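You operate a simulated robot arm through the tools that you are given. There is no shell and no other tool.

You are at the controls of a simulated robot arm. One attempt, no reset.

JOB
Tape carton 62 with the blue dispenser; put it in the green tray.
Fine: Run the white slider in and back out.

The check looks at the end state, three seconds after you hand in, the way a careful person would. Anything else that was tipped, shoved, dropped, spilled or broken makes it a failure.

ROBOT AND FRAMES
A 6-joint arm with a two-finger parallel gripper, fixed in place. Base frame: the origin is at the foot of the arm, x ahead of it, y to its left, z up; the work surface is at about z = 800. Units: mm, degrees, N and s.
With the tool pointing down near the work surface it reaches from about 240 to 640 mm from the base axis. Its first joint turns from -66.0 to 66.0 degrees. Payload 2.7 kg.
Tool frame: the origin (TCP) lies between the finger pads and is the grasp point; the fingertips stand 23 mm ahead of it; z points along the fingers, y is the line along which they close. The gripper opens to 94 mm. The fingers are 38 mm wide and 10 mm thick; the gripper's body (54 by 96 mm) begins 39 mm behind the TCP.
Orientation is told as [roll, pitch, yaw] about the base's x, y, z axes, in that order, counted from this pose: with the fingers straight down and closing along the base's y, the tool's x points along the base's -x, its y along +y and its z along -z.

CONTROLS
- The arm moves only by the tool send_rows. Its argument "deltas" is a list of rows, each a list of 3 entries, a list of its own where there are three numbers: the shift along the tool's x, y, z in mm, then the turn, a rotation vector about the tool's x, y, z in degrees, then the finger opening in mm, from 0 to 94. In form: [[[dx, dy, dz], [wx, wy, wz], claw], ...]. A call has 1 to 20 rows; each row is the pose to reach, as a shift and turn from the pose commanded when the call began, along the tool's axes at that moment. Each row takes 0.2 s and may step no farther than 50 mm and 8.6 degrees from the row before; otherwise, or with a gripper value out of range, the whole call is refused. Where a pose cannot be reached the arm comes as near as it can. A force on the tool above 50 N (or 10 N above the force at the start of the call, whichever is more), or a blocked arm, ends the call early, and 0.2 s more pass. Each finger travels about 45 mm/s and halts on what it meets, pressing with about 33 N; the grip force reading is that of the motor and also rises with nothing between the fingers. The clock runs only during rows and for 0.2 s after the last one: add rows that repeat a pose to give the fingers time. The reply holds the time, the measured pose of the TCP, the force on the tool along the base axes, the opening and the grip force, in the units named above and with some noise, with the torque about the TCP (base axes, N m) and any sound that the robot's microphone picked up, and new pictures: "pictures" is both (left out), scene, wrist or none.
- Cameras (640 x 400 px; columns grow to the right, rows downward): "scene" is fixed at [82.8, -431.7, 1412.9]; the picture's right is [0.74, -0.67, 0.00], its down [-0.32, -0.36, -0.88] and it looks along [0.59, 0.65, -0.48] (base axes); focal length 337 px, centre (320, 200). "wrist" rides on the gripper at [86, 16, -74] in the tool frame; the picture's right is [-0.18, 0.98, 0.00], its down [-0.58, -0.11, -0.81] and it looks along [-0.79, -0.15, 0.59] (tool axes); focal length 243 px, centre (320, 200). There is no depth. A picture from a camera that has moved, and an enlarged one, comes with that camera's place and axes in the base frame and with its lens.
- zoom(camera, box): a new picture of the part [left, top, right, bottom] of that camera's present view, enlarged. No time passes.
- sign_off(): hands the job in; it is judged then, once.

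Places have to be worked out from the pictures, the camera data and where the tool is seen. Open the gripper and draw the arm clear of the work before you hand the job in, unless the task says otherwise.

The tools are called after "Call:" by a JSON object that holds its "method" and its "body". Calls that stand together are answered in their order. send_rows: Moves the arm, as the interface text tells. Its arguments: {"type":"object","properties":{"deltas":{"type":"array"},"pictures":{"type":"string","enum":["both","scene","wrist","none"]}},"required":["deltas"]} The other tools are called the same way: zoom (camera, box) takes an enlarged picture of a part of a camera's view; sign_off () hands the job in.

At the start:

```text
time_s: 0.0
eef_pos: [457.0, 21.6, 1069.4]
orientation: [0.0, -0.1, 0.0]
contact_force: [0.1, 0.4, 0.6]
moment: [0.0, 0.01, 0.01]
gripper_width: 93.9
grasp_force: 0.0
```

scene: 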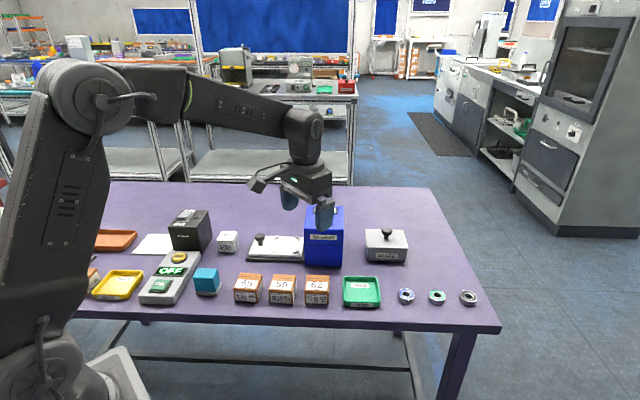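
wrist: 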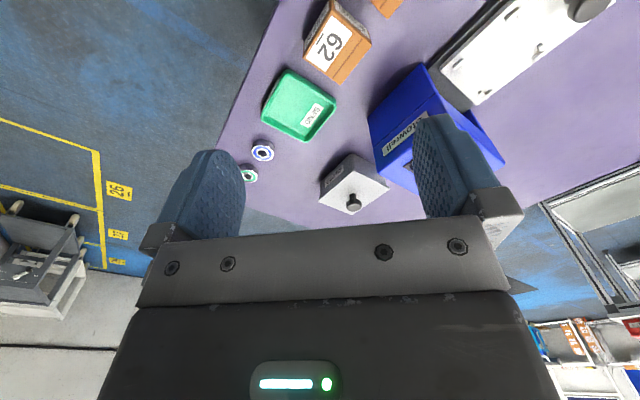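

I'll begin by enlarging the pictures to see the carton, the dispenser, the slider and the switches before moving anything.

Call:
{"method": "zoom", "body": {"camera": "scene", "box": [80, 180, 280, 320]}}

Call:
{"method": "zoom", "body": {"camera": "scene", "box": [230, 180, 430, 320]}}

Call:
{"method": "zoom", "body": {"camera": "wrist", "box": [220, 0, 640, 230]}}

Call:
{"method": "zoom", "body": {"camera": "scene", "box": [330, 220, 500, 330]}}

```text
2.86 times, centred on (180, 250) of scene
camera zoom: at [82.8, -431.7, 1412.9], right [0.74, -0.67, 0.0], down [-0.32, -0.36, -0.88], along [0.59, 0.65, -0.48], focal length 963 px, centre (720, 57)
```

zoom: 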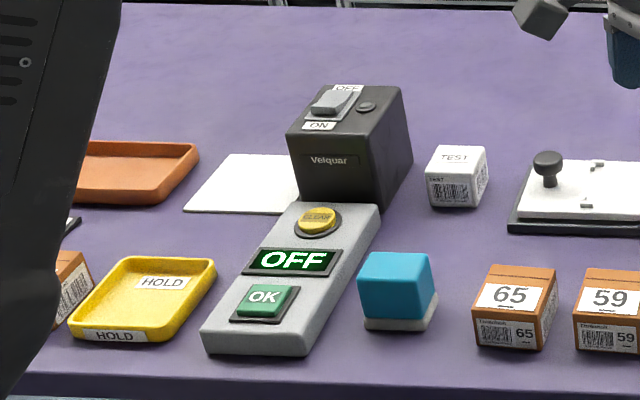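

```text
2.86 times, centred on (330, 250) of scene
camera zoom: at [82.8, -431.7, 1412.9], right [0.74, -0.67, 0.0], down [-0.32, -0.36, -0.88], along [0.59, 0.65, -0.48], focal length 963 px, centre (291, 57)
```

zoom: 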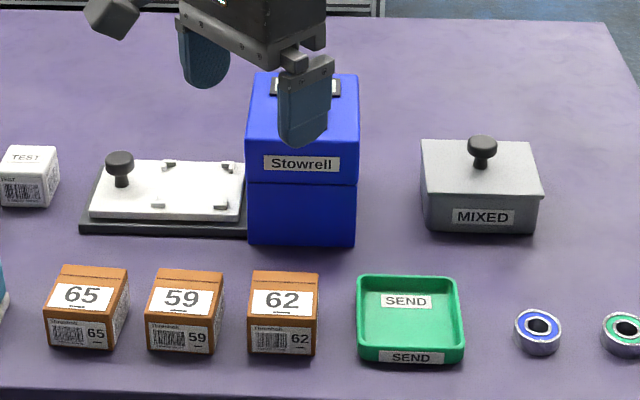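

```text
1.52 times, centred on (430, 115) of wrist
camera zoom: at [370.3, 37.2, 1142.3], right [0.18, 0.98, 0.0], down [0.58, -0.11, 0.81], along [0.79, -0.15, -0.59], focal length 370 px, centre (152, 330)
```

zoom: 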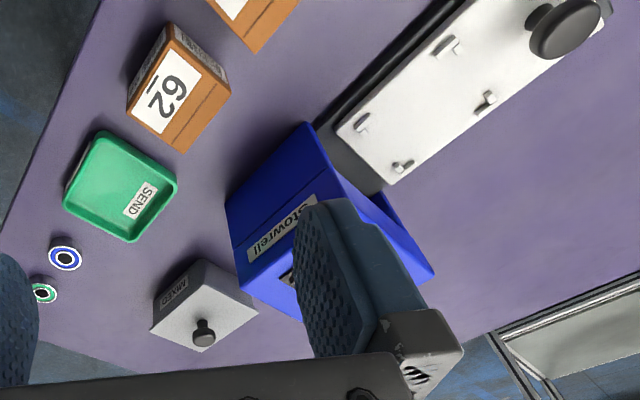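

```text
3.64 times, centred on (415, 275) of scene
camera zoom: at [82.8, -431.7, 1412.9], right [0.74, -0.67, 0.0], down [-0.32, -0.36, -0.88], along [0.59, 0.65, -0.48], focal length 1226 px, centre (-26, -73)
```

zoom: 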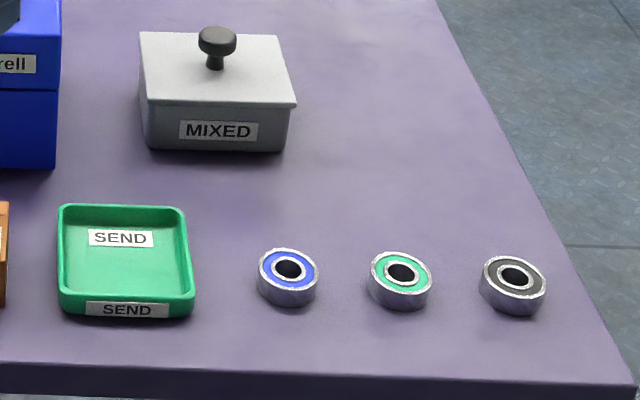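

The carton 62 stands at about (475, 35), the white slider plate with four brackets and a knob runs along (0.71, -0.71) into the blue box "Stowrell" at about (590, 110–150), and the green SEND tray is at about (580, -35). I'll raise no contact yet; I move to a viewpoint looking along the slider into the blue box.

Call:
{"method": "send_rows", "body": {"deltas": [[[0, 42, 15], [0, 0, 5.7], 94], [[0, 84, 30], [0, 0, 11.4], 94], [[0, 126, 45], [0, 0, 17.1], 94], [[0, 168, 60], [0, 0, 22.8], 94], [[0, 210, 75], [0, 0, 28.5], 94], [[0, 250, 90], [0, 0, 34], 94], [[0, 250, 90], [0, 0, 34], 94]]}}

```text
time_s: 1.6
eef_pos: [460.8, 271.1, 977.7]
orientation: [-0.1, 0.0, -34.1]
contact_force: [0.5, 0.5, -0.2]
moment: [0.01, -0.01, -0.03]
gripper_width: 94.0
grasp_force: 0.0
camera wrist: at [397.0, 332.2, 1051.0], right [0.7, 0.71, 0.0], down [0.42, -0.42, 0.81], along [0.57, -0.57, -0.59], focal length 243 px, centre (320, 200)
```

scene: 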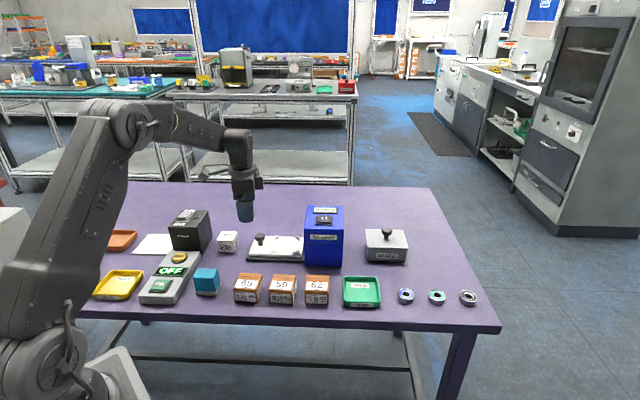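
wrist: 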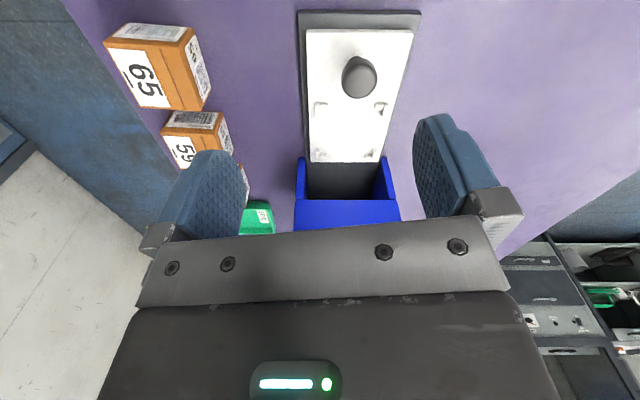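

The blue box now shows a switch on its top; I enlarge that, and the wrist's view of the slider.

Call:
{"method": "zoom", "body": {"camera": "scene", "box": [280, 190, 360, 240]}}

Call:
{"method": "zoom", "body": {"camera": "wrist", "box": [240, 0, 480, 150]}}

Call:
{"method": "zoom", "body": {"camera": "scene", "box": [160, 195, 256, 255]}}

Call:
{"method": "zoom", "body": {"camera": "scene", "box": [80, 220, 320, 330]}}

Call:
{"method": "zoom", "body": {"camera": "wrist", "box": [80, 100, 420, 300]}}

```text
8.00 times, centred on (320, 215) of scene
camera zoom: at [82.8, -431.6, 1412.9], right [0.74, -0.67, 0.0], down [-0.32, -0.36, -0.88], along [0.59, 0.65, -0.48], focal length 2697 px, centre (320, 80)
```

zoom: 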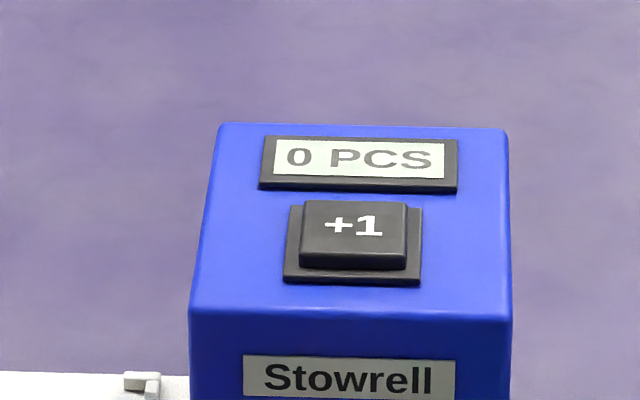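

```text
2.67 times, centred on (360, 75) of wrist
camera zoom: at [397.0, 332.2, 1051.0], right [0.7, 0.71, 0.0], down [0.42, -0.42, 0.81], along [0.57, -0.57, -0.59], focal length 647 px, centre (213, 533)
```

zoom: 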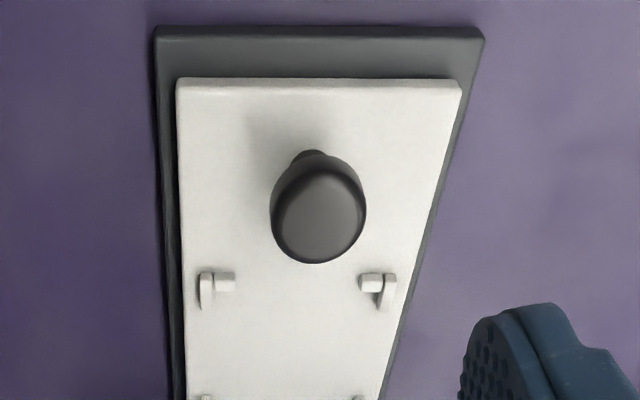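

```text
6.67 times, centred on (208, 225) of scene
camera zoom: at [82.8, -431.6, 1412.9], right [0.74, -0.67, 0.0], down [-0.32, -0.36, -0.88], along [0.59, 0.65, -0.48], focal length 2248 px, centre (1067, 33)
```

zoom: 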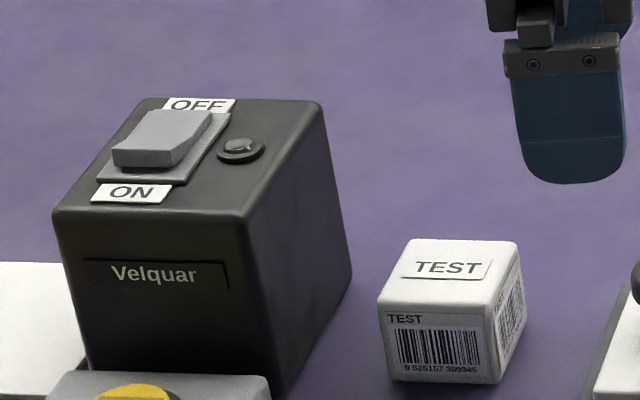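

```text
2.67 times, centred on (200, 275) of scene
camera zoom: at [82.8, -431.6, 1412.9], right [0.74, -0.67, 0.0], down [-0.32, -0.36, -0.88], along [0.59, 0.65, -0.48], focal length 899 px, centre (640, 0)
```

zoom: 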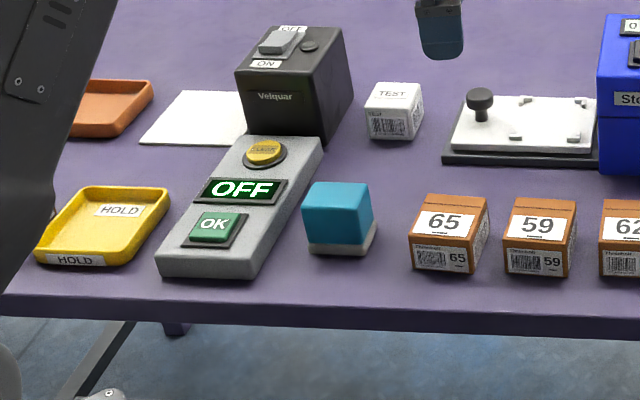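

```text
1.88 times, centred on (250, 200) of wrist
camera zoom: at [397.0, 332.2, 1051.0], right [0.7, 0.71, 0.0], down [0.42, -0.42, 0.81], along [0.57, -0.57, -0.59], focal length 457 px, centre (452, 200)
```

zoom: 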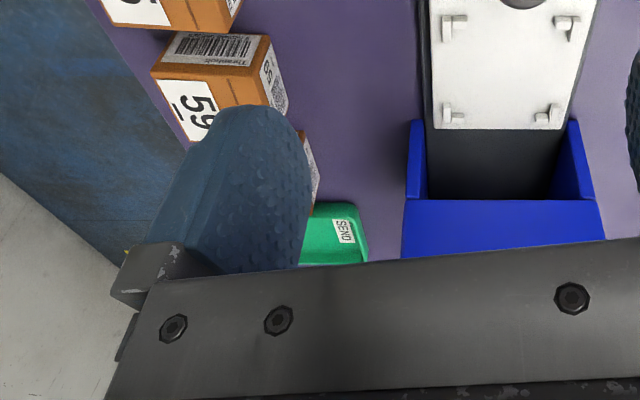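

The blue dispenser has a counter reading "0 PCS" and a "+1" key on its top, so I'll keep an eye on that. First I go over carton 62 with the tool turned to yaw -45 (aligned with the table row) to measure its place and turn accurately.

Call:
{"method": "send_rows", "body": {"deltas": [[[-27, -29.9, -3.7], [0, 0, 1.8], 94], [[-54, -59.7, -7.4], [0, 0, 3.7], 94], [[-81, -89.6, -11], [0, 0, 5.5], 94], [[-108, -119.4, -14.7], [0, 0, 7.3], 94], [[-135, -149.3, -18.4], [0, 0, 9.2], 94], [[-162, -179.1, -22], [0, 0, 11], 94], [[-162, -179.1, -22], [0, 0, 11], 94]]}}

```text
time_s: 3.2
eef_pos: [490.8, 31.8, 1001.7]
orientation: [0.0, 0.0, -45.1]
contact_force: [0.2, 0.6, -0.8]
moment: [-0.01, 0.02, 0.02]
gripper_width: 93.9
grasp_force: 0.1
camera wrist: at [441.4, 103.9, 1074.5], right [0.83, 0.56, 0.0], down [0.33, -0.49, 0.81], along [0.46, -0.67, -0.59], focal length 243 px, centre (320, 200)
```

scene: 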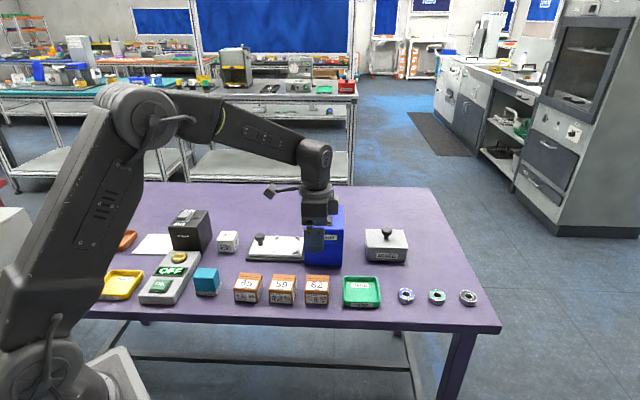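
wrist: 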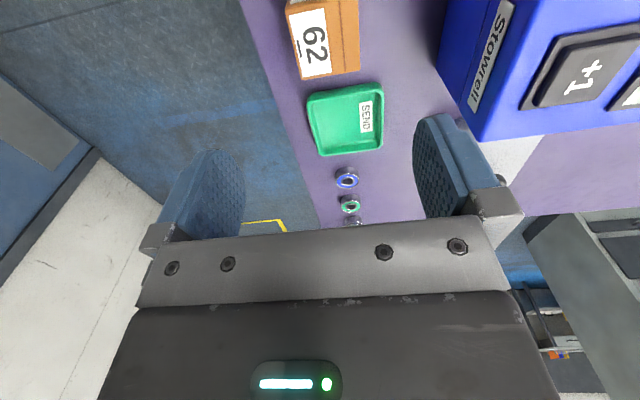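

Carton 62 is right below, upper middle of the wrist view; I enlarge it in both cameras to triangulate its corners.

Call:
{"method": "zoom", "body": {"camera": "wrist", "box": [260, 0, 420, 100]}}

Call:
{"method": "zoom", "body": {"camera": "scene", "box": [266, 265, 346, 315]}}

Call:
{"method": "zoom", "body": {"camera": "scene", "box": [236, 220, 316, 270]}}

Call:
{"method": "zoom", "body": {"camera": "scene", "box": [330, 265, 410, 315]}}

```text
4.00 times, centred on (340, 50) of wrist
camera zoom: at [441.4, 103.9, 1074.5], right [0.83, 0.56, 0.0], down [0.33, -0.49, 0.81], along [0.46, -0.67, -0.59], focal length 970 px, centre (240, 800)
```

zoom: 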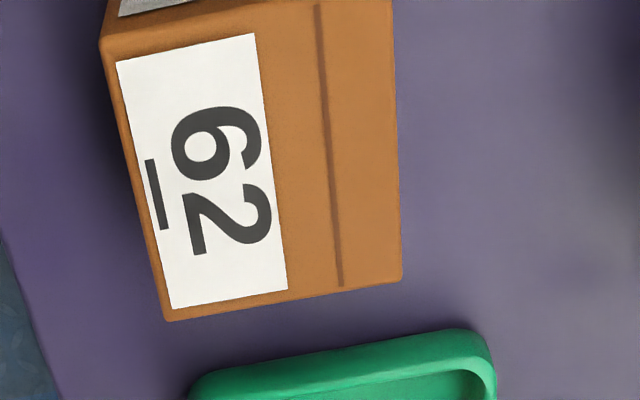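

```text
8.00 times, centred on (306, 290) of scene
camera zoom: at [82.7, -431.7, 1412.9], right [0.74, -0.67, 0.0], down [-0.32, -0.36, -0.88], along [0.59, 0.65, -0.48], focal length 2697 px, centre (432, -520)
```

zoom: 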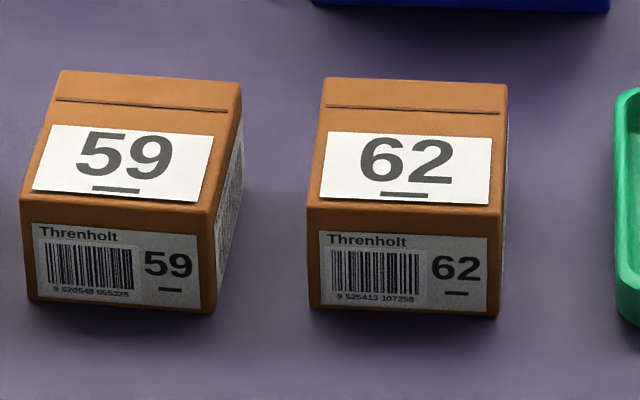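

```text
8.00 times, centred on (276, 245) of scene
camera zoom: at [82.7, -431.7, 1412.9], right [0.74, -0.67, 0.0], down [-0.32, -0.36, -0.88], along [0.59, 0.65, -0.48], focal length 2697 px, centre (672, -160)
```

zoom: 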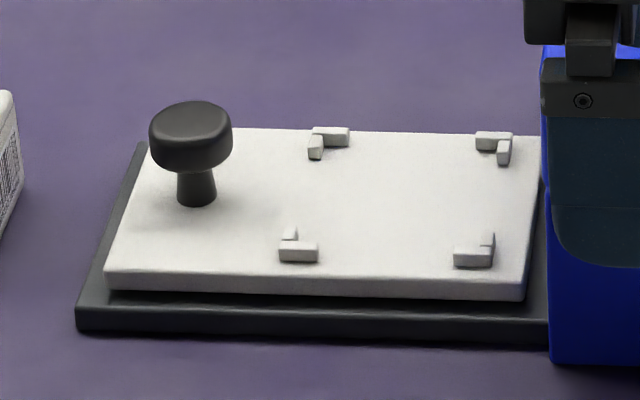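

```text
8.00 times, centred on (370, 290) of scene
camera zoom: at [82.7, -431.7, 1412.9], right [0.74, -0.67, 0.0], down [-0.32, -0.36, -0.88], along [0.59, 0.65, -0.48], focal length 2697 px, centre (-80, -520)
```

zoom: 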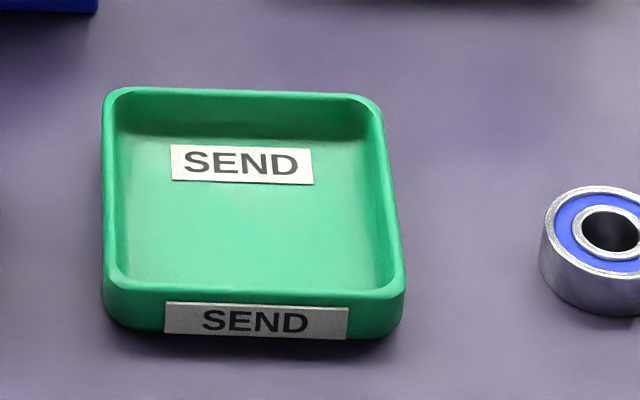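

Both cameras agree on carton 62: centre about (496, 34), about 57 x 56 mm, 42 mm tall, turned so yaw -46 grips it front-to-back. The bracket centre on the slider is about (551, 232), so I'll look at the brackets from close above before loading.

Call:
{"method": "send_rows", "body": {"deltas": [[[20, 37, 0], [0, 0, 0], 94], [[40, 74, 0], [0, 0, 0], 94], [[60, 111, 0], [0, 0, 0], 94], [[80, 148, 0], [0, 0, 0], 94], [[99.7, 184, 0], [0, 0, 0], 94], [[99.7, 184, 40], [0, 0, 0], 94], [[99.7, 184, 70], [0, 0, 0], 94], [[99.7, 184, 70], [0, 0, 0], 94]]}}

```text
time_s: 5.0
eef_pos: [551.1, 233.3, 933.7]
orientation: [-0.1, 0.0, -45.0]
contact_force: [0.0, 0.1, 0.5]
moment: [-0.01, 0.0, 0.02]
gripper_width: 93.8
grasp_force: 0.0
camera wrist: at [500.6, 305.3, 1006.1], right [0.83, 0.56, 0.0], down [0.33, -0.49, 0.81], along [0.46, -0.67, -0.59], focal length 243 px, centre (320, 200)
```

scene: 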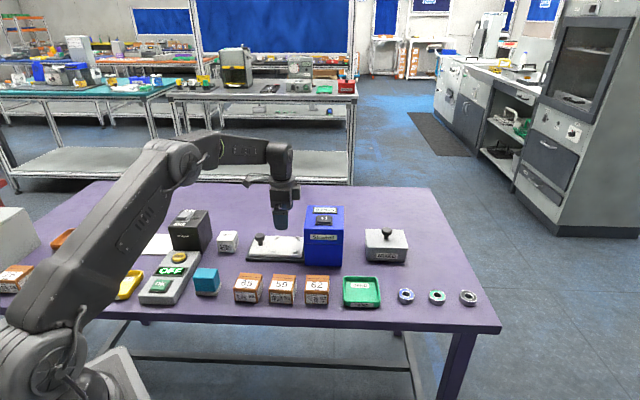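
wrist: 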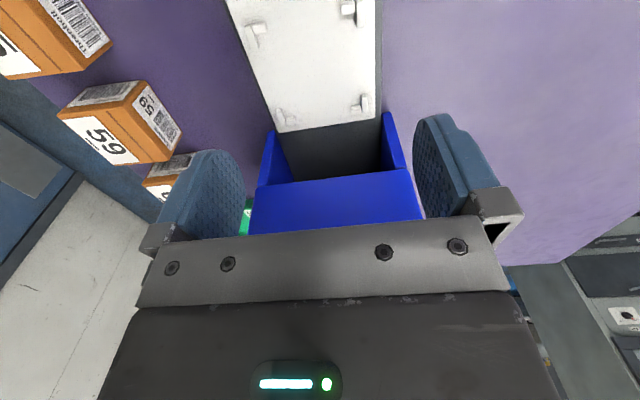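

The wrist looks straight onto the brackets and the box mouth; I enlarge to measure them.

Call:
{"method": "zoom", "body": {"camera": "wrist", "box": [208, 0, 432, 140]}}

Call:
{"method": "zoom", "body": {"camera": "wrist", "box": [240, 80, 432, 240]}}

Call:
{"method": "zoom", "body": {"camera": "scene", "box": [236, 195, 356, 270]}}

Call:
{"method": "zoom", "body": {"camera": "scene", "box": [0, 220, 120, 310]}}

```text
2.86 times, centred on (320, 70) of wrist
camera zoom: at [500.6, 305.3, 1006.1], right [0.83, 0.56, 0.0], down [0.33, -0.49, 0.81], along [0.46, -0.67, -0.59], focal length 693 px, centre (320, 571)
```

zoom: 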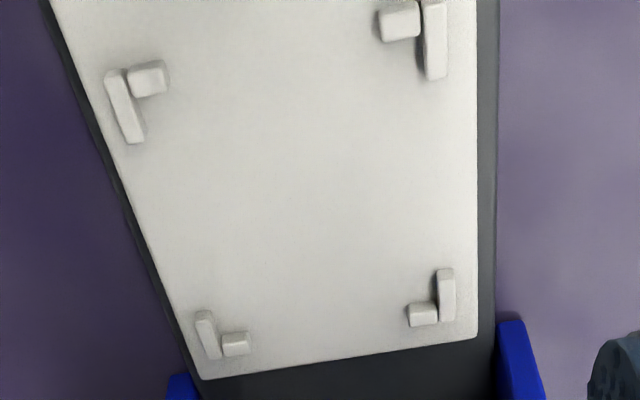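

```text
2.50 times, centred on (336, 160) of wrist
camera zoom: at [500.6, 305.3, 1006.1], right [0.83, 0.56, 0.0], down [0.33, -0.49, 0.81], along [0.46, -0.67, -0.59], focal length 606 px, centre (280, 300)
```

zoom: 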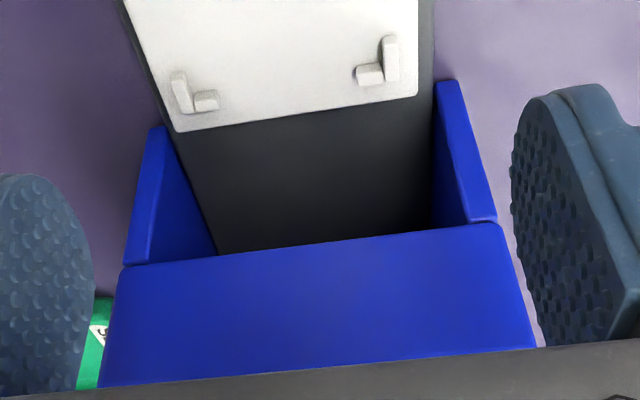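

```text
5.33 times, centred on (296, 232) of scene
camera zoom: at [82.8, -431.7, 1412.9], right [0.74, -0.67, 0.0], down [-0.32, -0.36, -0.88], along [0.59, 0.65, -0.48], focal length 1798 px, centre (448, 27)
```

zoom: 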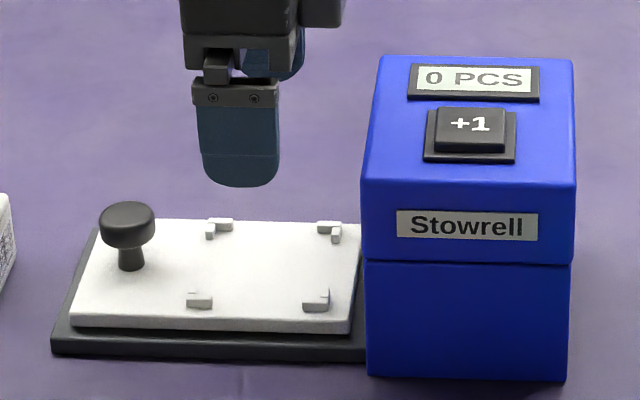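

```text
4.44 times, centred on (60, 265) of scene
camera zoom: at [82.8, -431.7, 1412.9], right [0.74, -0.67, 0.0], down [-0.32, -0.36, -0.88], along [0.59, 0.65, -0.48], focal length 1498 px, centre (1476, -89)
```

zoom: 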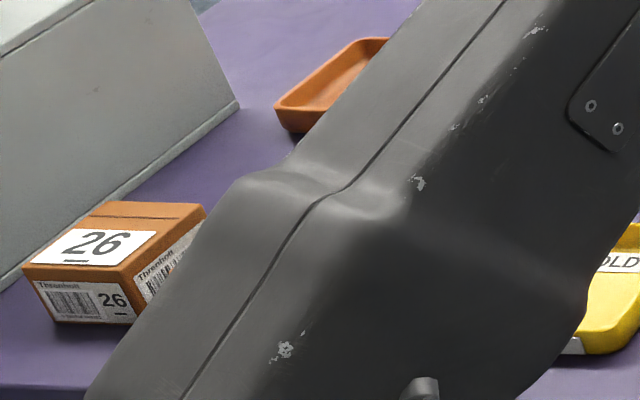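

Measured from close by, the bracket square is centred at about (549, 228) on a plate top near z 821, about 68 mm inside, so carton 62 fits with about 5 mm play each side. Now I go back above carton 62 and come down to z 890 to check the alignment.

Call:
{"method": "send_rows", "body": {"deltas": [[[0, 0, -40], [0, 0, 0], 94], [[0, 0, -70], [0, 0, 0], 94], [[-20.4, -36, -70], [0, 0, 0.2], 94], [[-40.7, -72, -70], [0, 0, 0.4], 94], [[-61.1, -108, -70], [0, 0, 0.6], 94], [[-81.4, -144, -70], [0, 0, 0.8], 94], [[-101.8, -180, -70], [0, 0, 1], 94], [[-101.8, -180, -30], [0, 0, 1], 94], [[-101.8, -180, 10], [0, 0, 1], 94], [[-101.8, -180, 43.7], [0, 0, 1], 94], [[-101.8, -180, 43.7], [0, 0, 1], 94]]}}

```text
time_s: 7.4
eef_pos: [493.6, 35.3, 890.0]
orientation: [0.0, 0.1, -45.9]
contact_force: [-0.5, 0.1, -0.1]
moment: [-0.02, -0.01, -0.02]
gripper_width: 93.9
grasp_force: 0.1
camera wrist: at [445.2, 105.9, 962.6], right [0.83, 0.55, 0.0], down [0.33, -0.49, 0.81], along [0.44, -0.67, -0.59], focal length 243 px, centre (320, 200)
```

scene: 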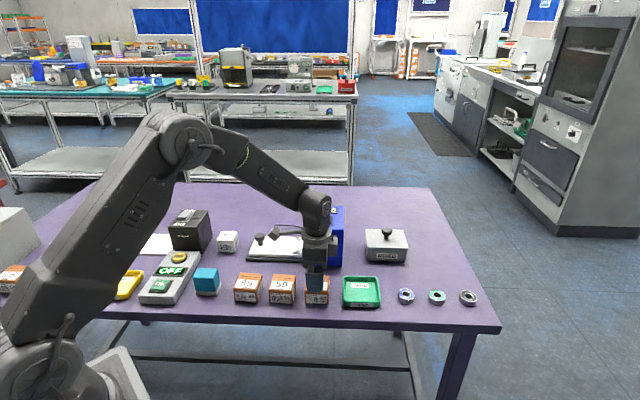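
wrist: 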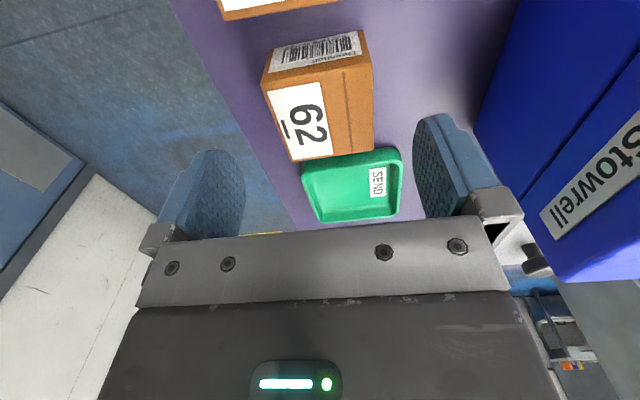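

TCP sits about 2.5 mm off along the row from carton 62's measured centre (496.4, 34.5); I correct that, go down to z 834 and close on the carton front-to-back.

Call:
{"method": "send_rows", "body": {"deltas": [[[-2.4, 1.2, 10], [0, 0, 0], 94], [[-2.4, 1.2, 35], [0, 0, 0], 94], [[-2.4, 1.2, 56], [0, 0, 0], 94], [[-2.4, 1.2, 56], [0, 0, 0], 94], [[-2.4, 1.2, 56], [0, 0, 0], 70], [[-2.4, 1.2, 56], [0, 0, 0], 55], [[-2.4, 1.2, 56], [0, 0, 0], 45], [[-2.4, 1.2, 56], [0, 0, 0], 45], [[-2.4, 1.2, 56], [0, 0, 0], 45]]}}

```text
time_s: 9.4
eef_pos: [498.7, 33.4, 832.5]
orientation: [0.0, 0.0, -46.0]
contact_force: [-0.5, 0.2, -0.2]
moment: [-0.02, 0.05, 0.01]
gripper_width: 57.9
grasp_force: 33.0
camera wrist: at [450.0, 105.2, 904.9], right [0.83, 0.55, 0.0], down [0.33, -0.49, 0.81], along [0.44, -0.67, -0.59], focal length 243 px, centre (320, 200)
```

scene: 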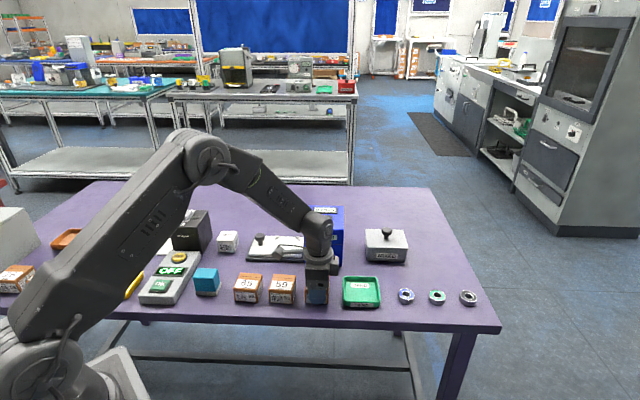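
wrist: 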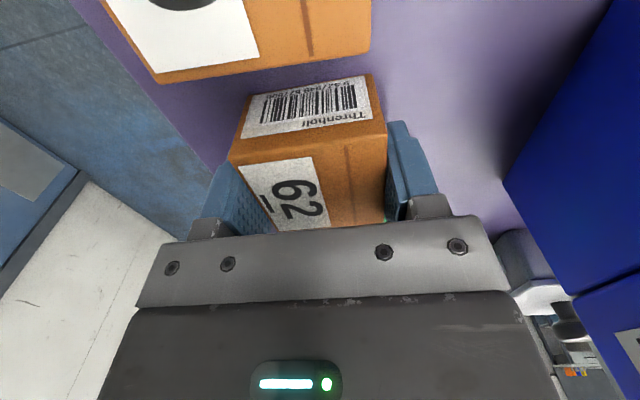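

Carton 62 is held (57.9 mm, 33 N) with its centre about 3 mm behind the TCP along the row. I lift it to z 1000, route it around the blue box, and come down above the brackets with yaw -45, stopping about 18 mm above the plate for a check.

Call:
{"method": "send_rows", "body": {"deltas": [[[0, 0, -30], [0, 0, 0], 45], [[0, 0, -75], [0, 0, 0], 45], [[12, 3, -118], [0, 0, 0], 45], [[40, 10, -155], [0, 0, 0], 45], [[82, 20, -168], [0, 0, 0], 45], [[92, 60, -168], [0, 0, -0.3], 45], [[97, 98, -168], [0, 0, -0.6], 45], [[100, 136, -168], [0, 0, -0.9], 45], [[102.3, 171.9, -168], [0, 0, -1], 45], [[102.3, 171.9, -125], [0, 0, -1], 45], [[102.3, 171.9, -80], [0, 0, -1], 45], [[102.3, 171.9, -40], [0, 0, -1], 45], [[102.3, 171.9, -40], [0, 0, -1], 45]]}}

```text
time_s: 12.2
eef_pos: [550.5, 225.7, 868.9]
orientation: [0.0, 0.0, -45.1]
contact_force: [-0.3, -0.2, 0.6]
moment: [0.03, 0.0, 0.04]
gripper_width: 44.8
grasp_force: 0.1
camera wrist: at [501.2, 297.7, 941.8], right [0.83, 0.56, 0.0], down [0.33, -0.49, 0.81], along [0.46, -0.67, -0.59], focal length 243 px, centre (320, 200)
```

scene: 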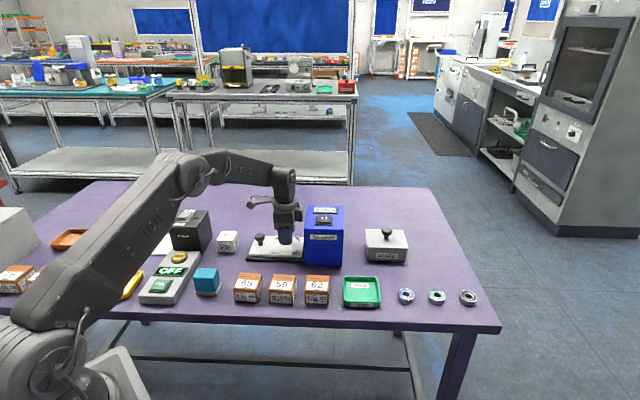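
wrist: 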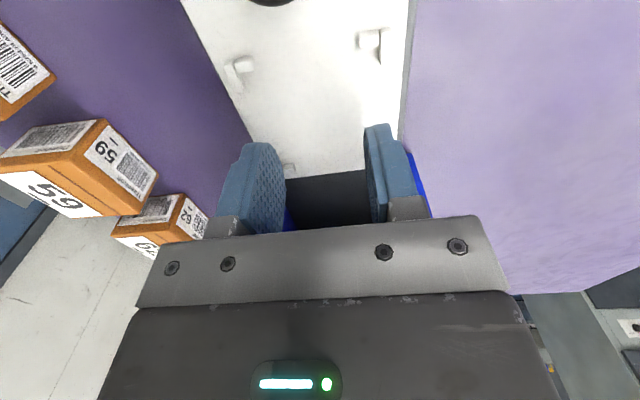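

The gripper reads 44.8 mm with no grip force: the carton slipped out and stayed behind. I check whether carton 62 still stands properly and where.

Call:
{"method": "zoom", "body": {"camera": "scene", "box": [266, 265, 346, 315]}}

Call:
{"method": "zoom", "body": {"camera": "wrist", "box": [0, 90, 240, 290]}}

Call:
{"method": "zoom", "body": {"camera": "scene", "box": [200, 200, 420, 320]}}

```text
8.00 times, centred on (306, 290) of scene
camera zoom: at [82.8, -431.7, 1412.9], right [0.74, -0.67, 0.0], down [-0.32, -0.36, -0.88], along [0.59, 0.65, -0.48], focal length 2697 px, centre (432, -520)
```

zoom: 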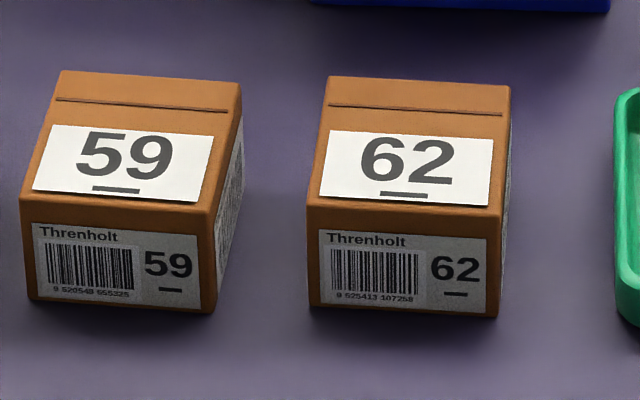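

```text
2.00 times, centred on (120, 190) of wrist
camera zoom: at [501.2, 297.7, 941.8], right [0.83, 0.56, 0.0], down [0.33, -0.49, 0.81], along [0.46, -0.67, -0.59], focal length 485 px, centre (720, 220)
```

zoom: 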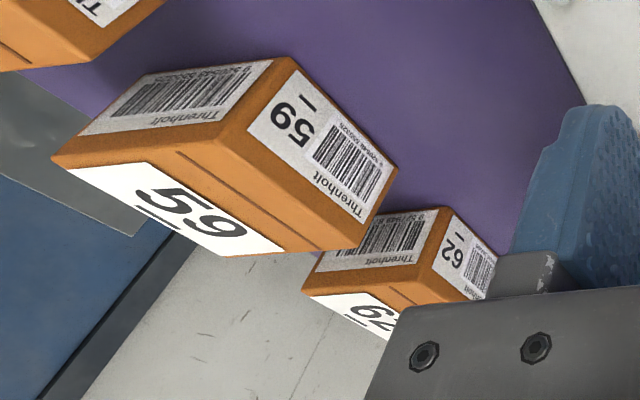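

```text
2.91 times, centred on (310, 260) of scene
camera zoom: at [82.8, -431.7, 1412.9], right [0.74, -0.67, 0.0], down [-0.32, -0.36, -0.88], along [0.59, 0.65, -0.48], focal length 981 px, centre (349, 26)
```

zoom: 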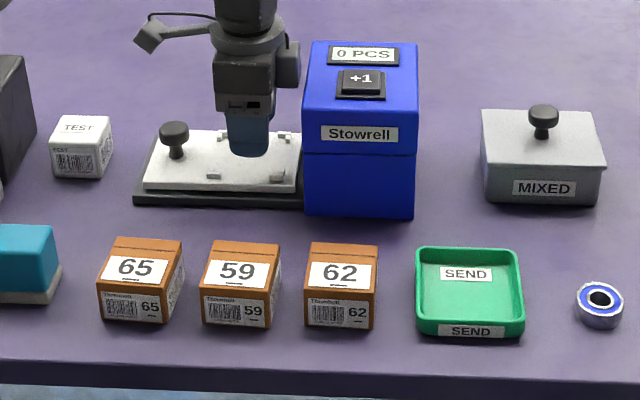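

Carton 62 still stands upright at practically its old spot, so the first grip just slid off on the lift. I open, go back the same way, and grip again deeper (z 830) with a firmer closing command.

Call:
{"method": "send_rows", "body": {"deltas": [[[0, 0, -45], [0, 0, 0], 60], [[0, 0, -90], [0, 0, 0], 94], [[0, -10, -128], [0, 0, 0], 94], [[-2, -57, -130], [0, 0, 0.2], 94], [[-3, -104, -130], [0, 0, 0.4], 94], [[-6, -149, -130], [0, 0, 0.6], 94], [[-51, -162, -130], [0, 0, 0.8], 94], [[-96.9, -174.2, -130], [0, 0, 1], 94], [[-96.9, -174.2, -85], [0, 0, 1], 94], [[-96.9, -174.2, -40], [0, 0, 1], 94], [[-96.9, -174.2, 0], [0, 0, 1], 94], [[-96.9, -174.2, 25], [0, 0, 1], 94], [[-96.9, -174.2, 41.7], [0, 0, 1], 94], [[-96.9, -174.2, 41.7], [0, 0, 1], 94]]}}

Call:
{"method": "send_rows", "body": {"deltas": [[[0, 0, 0], [0, 0, 0], 75], [[0, 0, 0], [0, 0, 0], 60], [[0, 0, 0], [0, 0, 0], 40], [[0, 0, 0], [0, 0, 0], 20], [[0, 0, 0], [0, 0, 0], 20], [[0, 0, 0], [0, 0, 0], 20]]}}

```text
time_s: 15.2
eef_pos: [494.6, 35.1, 829.1]
orientation: [0.1, 0.0, -46.1]
contact_force: [0.1, 0.7, 0.3]
moment: [0.0, 0.02, -0.01]
gripper_width: 94.2
grasp_force: 0.1
camera wrist: at [447.1, 106.6, 902.4], right [0.83, 0.55, 0.0], down [0.33, -0.49, 0.81], along [0.44, -0.67, -0.59], focal length 243 px, centre (320, 200)
```

scene: 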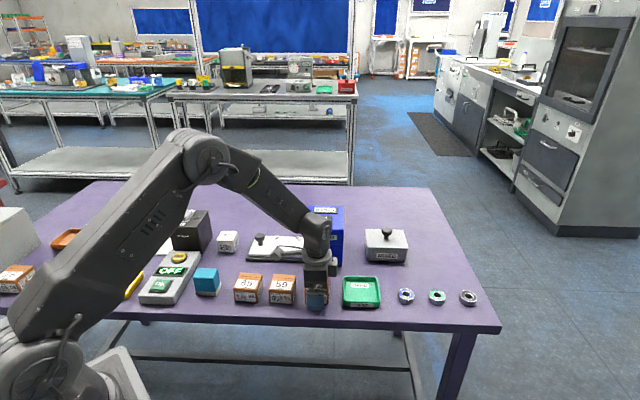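
wrist: 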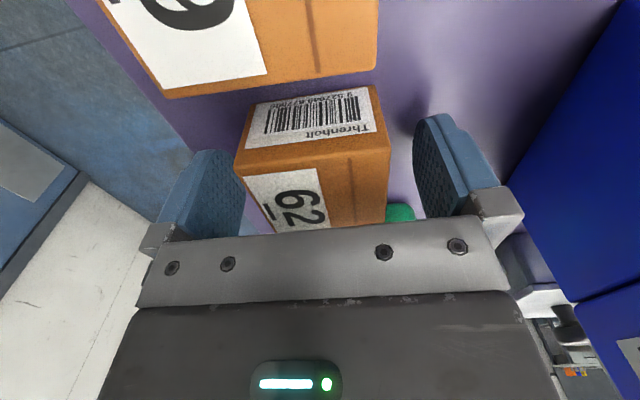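

```text
time_s: 16.6
eef_pos: [494.8, 34.1, 829.9]
orientation: [0.1, -0.1, -46.0]
contact_force: [0.5, 1.2, 0.1]
moment: [0.05, -0.07, 0.02]
gripper_width: 57.6
grasp_force: 32.6
camera wrist: at [447.0, 106.7, 902.6], right [0.83, 0.55, 0.0], down [0.33, -0.49, 0.81], along [0.44, -0.67, -0.59], focal length 243 px, centre (320, 200)
```

scene: 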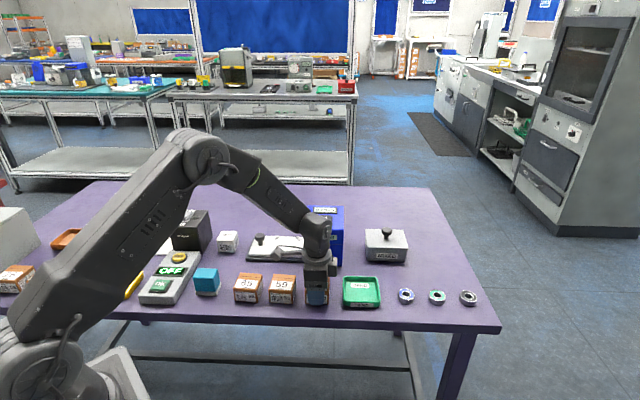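
wrist: 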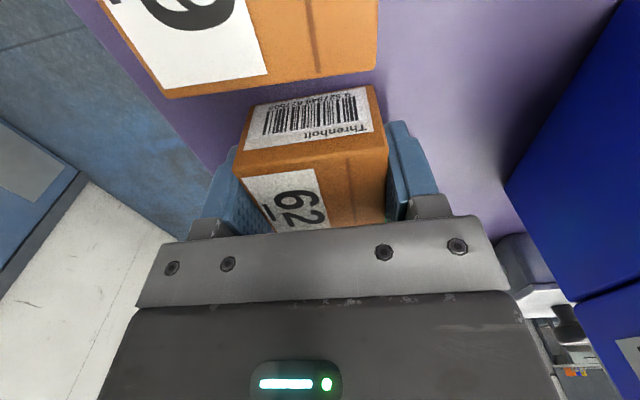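

Gripped again at 57.6 mm / 32.6 N. Now a slow test lift of 12 mm, reading the load on the tool.

Call:
{"method": "send_rows", "body": {"deltas": [[[0, 0, -1], [0, 0, 0], 20], [[0, 0, -2], [0, 0, 0], 20], [[0, 0, -4], [0, 0, 0], 20], [[0, 0, -6], [0, 0, 0], 20], [[0, 0, -8], [0, 0, 0], 20], [[0, 0, -10], [0, 0, 0], 20], [[0, 0, -12], [0, 0, 0], 20], [[0, 0, -12], [0, 0, 0], 20]]}}

```text
time_s: 18.4
eef_pos: [495.5, 34.5, 843.4]
orientation: [-0.1, -0.1, -46.0]
contact_force: [-0.3, 0.2, -0.6]
moment: [-0.01, 0.0, -0.05]
gripper_width: 57.6
grasp_force: 32.9
camera wrist: at [447.2, 107.5, 915.2], right [0.83, 0.55, 0.0], down [0.33, -0.49, 0.81], along [0.44, -0.67, -0.59], focal length 243 px, centre (320, 200)
```

scene: 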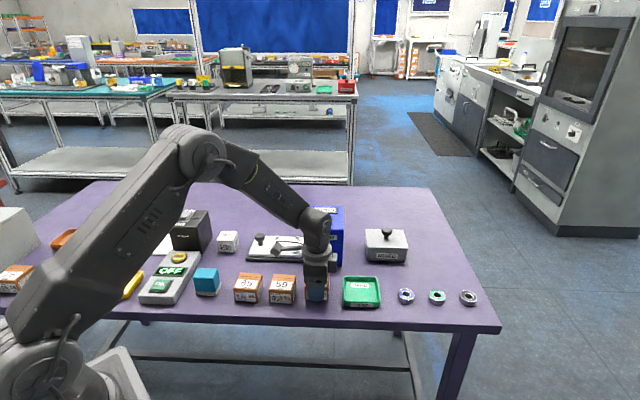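
wrist: 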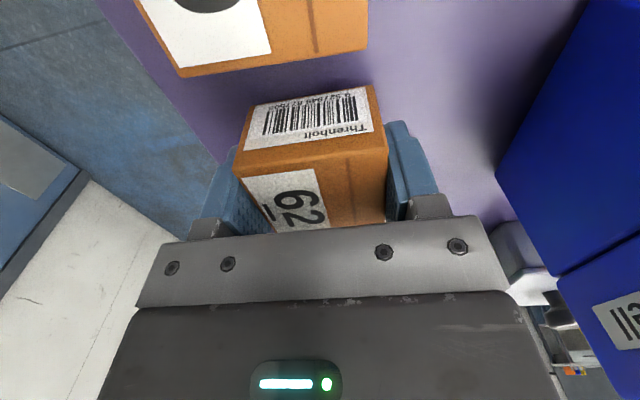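

The carton moves with the gripper this time (same place in the wrist view, 57.6 mm, 33 N). I keep lifting gently to about z 1000 and check again.

Call:
{"method": "send_rows", "body": {"deltas": [[[0, 0, -8], [0, 0, 0], 20], [[0, 0, -20], [0, 0, 0], 20], [[0, 0, -35], [0, 0, 0], 20], [[0, 0, -52], [0, 0, 0], 20], [[0, 0, -70], [0, 0, 0], 20], [[0, 0, -90], [0, 0, 0], 20], [[0, 0, -110], [0, 0, 0], 20], [[0, 0, -130], [0, 0, 0], 20], [[0, 0, -147], [0, 0, 0], 20], [[0, 0, -157], [0, 0, 0], 20], [[0, 0, -160], [0, 0, 0], 20]]}}

```text
time_s: 20.8
eef_pos: [495.9, 35.1, 1002.0]
orientation: [0.0, 0.0, -46.1]
contact_force: [1.1, 0.5, -0.9]
moment: [0.02, 0.01, 0.05]
gripper_width: 57.4
grasp_force: 33.3
camera wrist: at [447.2, 107.7, 1075.7], right [0.83, 0.55, 0.0], down [0.33, -0.49, 0.81], along [0.44, -0.67, -0.59], focal length 243 px, centre (320, 200)
```

scene: 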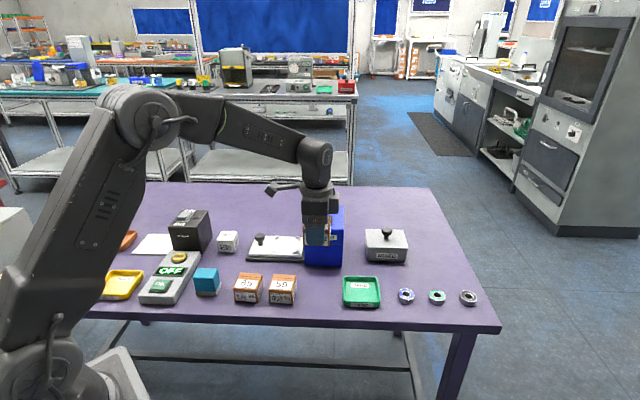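
wrist: 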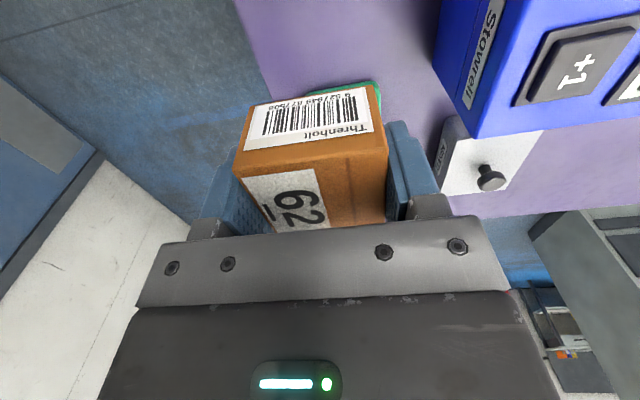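

Carton 62 is securely held at z 1002. I enlarge the wrist view to measure how the carton sits relative to the TCP before placing it.

Call:
{"method": "zoom", "body": {"camera": "wrist", "box": [200, 60, 440, 240]}}

Call:
{"method": "zoom", "body": {"camera": "scene", "box": [260, 170, 380, 270]}}

```text
2.22 times, centred on (320, 150) of wrist
camera zoom: at [447.2, 107.7, 1075.7], right [0.83, 0.55, 0.0], down [0.33, -0.49, 0.81], along [0.44, -0.67, -0.59], focal length 539 px, centre (320, 311)
```

zoom: 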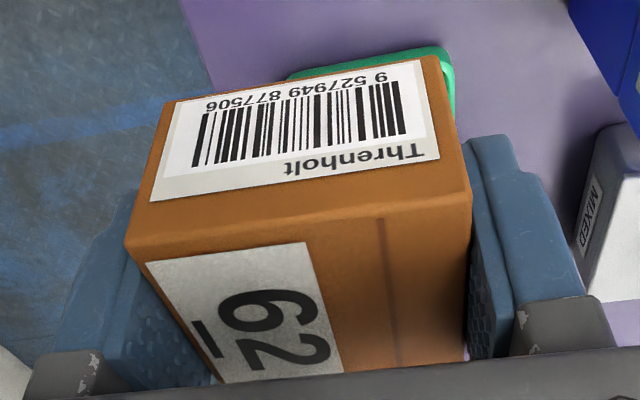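

```text
4.00 times, centred on (320, 220) of scene
camera zoom: at [82.8, -431.7, 1412.9], right [0.74, -0.67, 0.0], down [-0.32, -0.36, -0.88], along [0.59, 0.65, -0.48], focal length 1348 px, centre (320, 120)
```

zoom: 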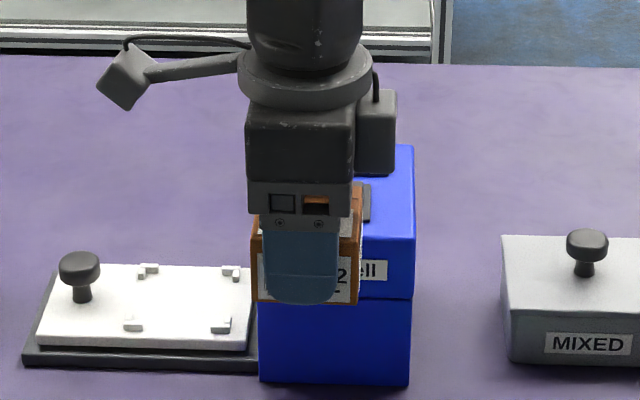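

The carton sits centred on the TCP within a millimetre or so. I carry it gently around the blue box's corner to above the brackets at z 1002, then partly down to z 900.

Call:
{"method": "send_rows", "body": {"deltas": [[[8, 2, 0], [0, 0, 0], 20], [[25, 6, 0], [0, 0, 0], 20], [[47, 12, 0], [0, 0, 0], 20], [[70, 18, 0], [0, 0, 0], 20], [[88, 28, 0], [0, 0, -0.2], 20], [[96, 48, 0], [0, 0, -0.4], 20], [[98, 74, 0], [0, 0, -0.6], 20], [[100, 102, 0], [0, 0, -0.8], 20], [[102, 130, 0], [0, 0, -1], 20], [[103.5, 154, 0], [0, 0, -1], 20], [[104.1, 167, 0], [0, 0, -1], 20], [[104.1, 172, 0], [0, 0, -1], 20], [[104.1, 172, 10], [0, 0, -1], 20], [[104.1, 172, 30], [0, 0, -1], 20], [[104.1, 172, 55], [0, 0, -1], 20], [[104.1, 172, 80], [0, 0, -1], 20], [[104.1, 172, 97], [0, 0, -1], 20], [[104.1, 172, 102], [0, 0, -1], 20], [[104.1, 172, 102], [0, 0, -1], 20]]}}

```text
time_s: 24.8
eef_pos: [547.3, 228.5, 898.6]
orientation: [0.0, 0.0, -45.1]
contact_force: [0.8, -0.1, -1.6]
moment: [0.05, 0.0, 0.02]
gripper_width: 58.0
grasp_force: 32.0
camera wrist: at [497.3, 300.6, 971.8], right [0.83, 0.56, 0.0], down [0.33, -0.49, 0.81], along [0.46, -0.67, -0.59], focal length 243 px, centre (320, 200)
```

scene: 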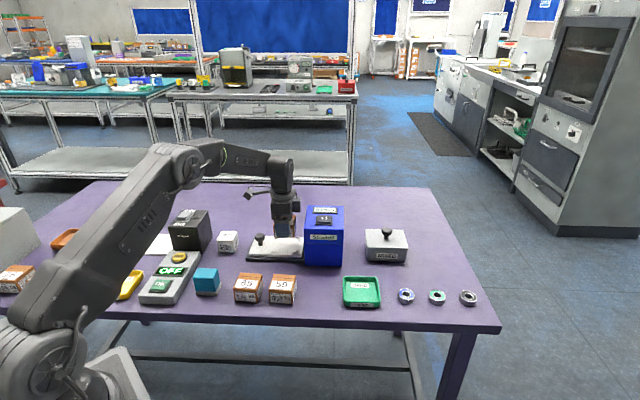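
wrist: 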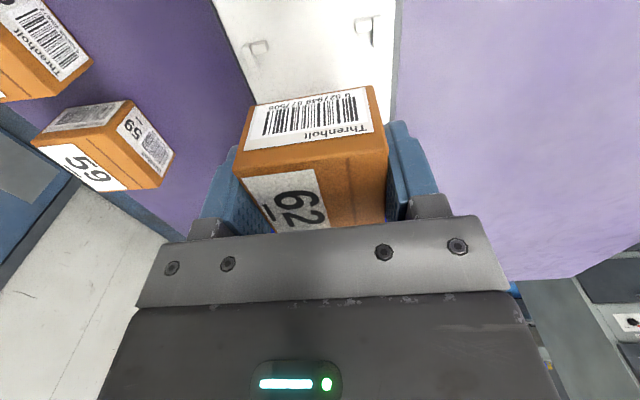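

The carton hangs over the brackets with about 46 mm to go; I enlarge both views to check its alignment with the near brackets.

Call:
{"method": "zoom", "body": {"camera": "wrist", "box": [208, 0, 432, 140]}}

Call:
{"method": "zoom", "body": {"camera": "scene", "box": [240, 195, 352, 270]}}

```text
2.86 times, centred on (320, 70) of wrist
camera zoom: at [497.3, 300.6, 971.8], right [0.83, 0.56, 0.0], down [0.33, -0.49, 0.81], along [0.46, -0.67, -0.59], focal length 693 px, centre (320, 571)
```

zoom: 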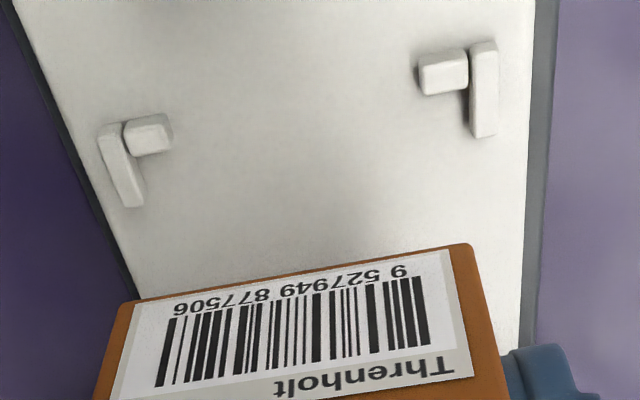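

```text
5.33 times, centred on (296, 232) of scene
camera zoom: at [82.8, -431.7, 1412.9], right [0.74, -0.67, 0.0], down [-0.32, -0.36, -0.88], along [0.59, 0.65, -0.48], focal length 1798 px, centre (448, 27)
```

zoom: 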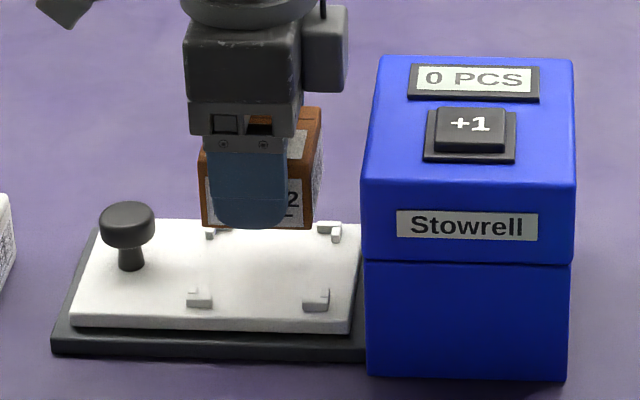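

In the tool frame the bracket's inner edges lie at x = +32 and y = ±34.5 while the carton's faces lie at x = +26 and y = ±28.6, so it is centred within a millimetre. I lower it to just above the plate.

Call:
{"method": "send_rows", "body": {"deltas": [[[0, 0, 8], [0, 0, 0], 20], [[0, 0, 20], [0, 0, 0], 20], [[0, 0, 32], [0, 0, 0], 20], [[0, 0, 40], [0, 0, 0], 20], [[0, 0, 44], [0, 0, 0], 20], [[0, 0, 45.5], [0, 0, 0], 20], [[0, 0, 46.5], [0, 0, 0], 20], [[0, 0, 46.5], [0, 0, 0], 20]]}}

```text
time_s: 26.6
eef_pos: [547.8, 227.9, 852.5]
orientation: [0.0, 0.0, -45.0]
contact_force: [0.1, -0.1, -1.6]
moment: [0.02, -0.02, 0.02]
gripper_width: 57.8
grasp_force: 32.9
camera wrist: at [497.8, 300.2, 925.8], right [0.83, 0.56, 0.0], down [0.33, -0.49, 0.81], along [0.46, -0.67, -0.59], focal length 243 px, centre (320, 200)
```

scene: 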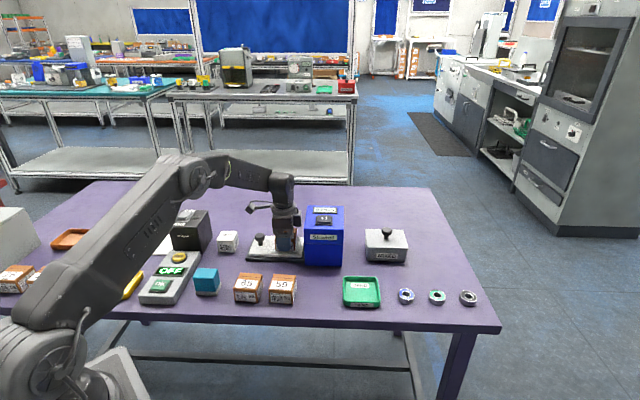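
wrist: 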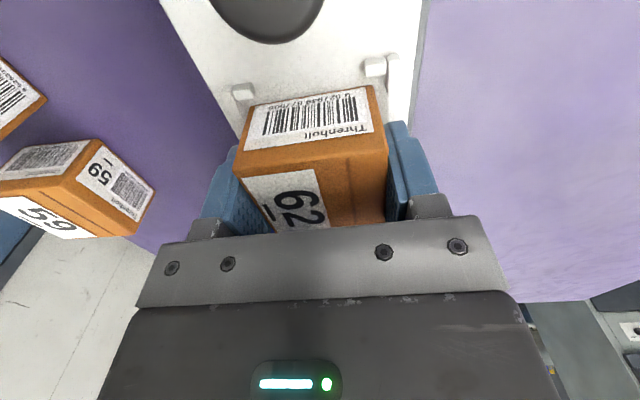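

No contact yet (only the carton's ~1.6 N weight). I check the gap to the brackets and ease down millimetre by millimetre.

Call:
{"method": "zoom", "body": {"camera": "scene", "box": [248, 215, 328, 265]}}

Call:
{"method": "send_rows", "body": {"deltas": [[[0, 0, 0.7], [0, 0, 0], 20], [[0, 0, 1.4], [0, 0, 0], 20], [[0, 0, 2.1], [0, 0, 0], 20], [[0, 0, 2.1], [0, 0, 0], 20]]}}

```text
8.00 times, centred on (288, 240) of scene
camera zoom: at [82.8, -431.7, 1412.9], right [0.74, -0.67, 0.0], down [-0.32, -0.36, -0.88], along [0.59, 0.65, -0.48], focal length 2697 px, centre (576, -120)
```

zoom: 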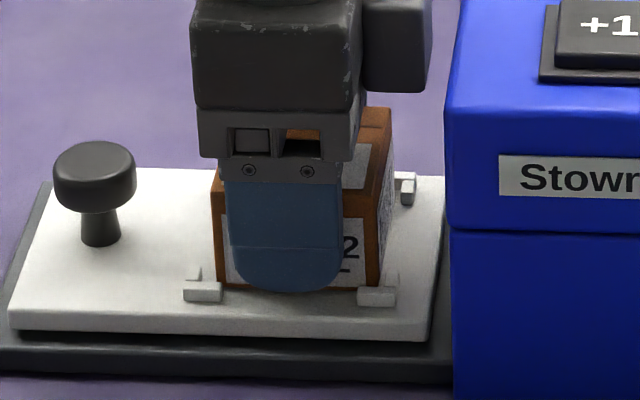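

```text
time_s: 27.6
eef_pos: [546.7, 228.0, 852.6]
orientation: [0.1, 0.0, -45.0]
contact_force: [-2.8, -0.8, 14.8]
moment: [-0.29, 0.56, -0.02]
gripper_width: 57.7
grasp_force: 32.3
camera wrist: at [498.2, 300.1, 925.5], right [0.83, 0.56, 0.0], down [0.33, -0.49, 0.81], along [0.46, -0.66, -0.59], focal length 243 px, centre (320, 200)
```

scene: 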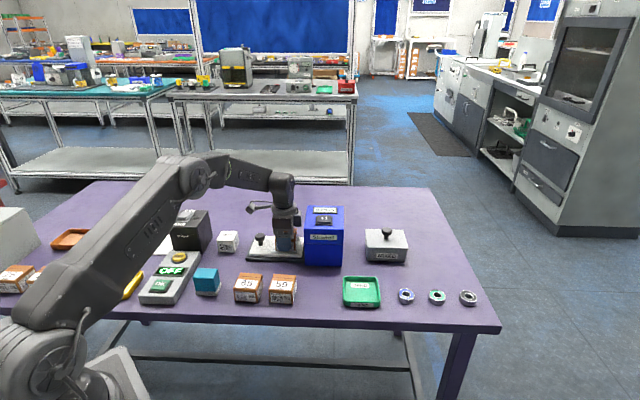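
wrist: 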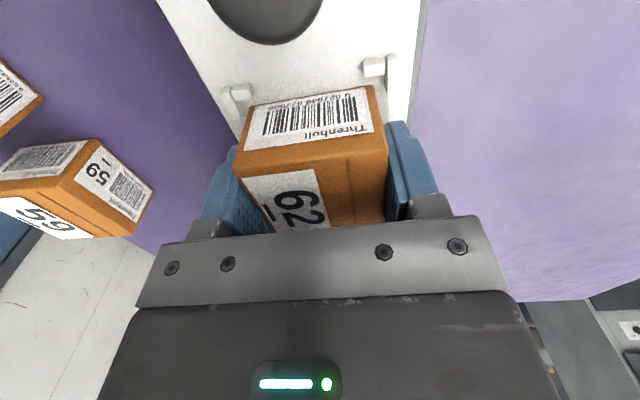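

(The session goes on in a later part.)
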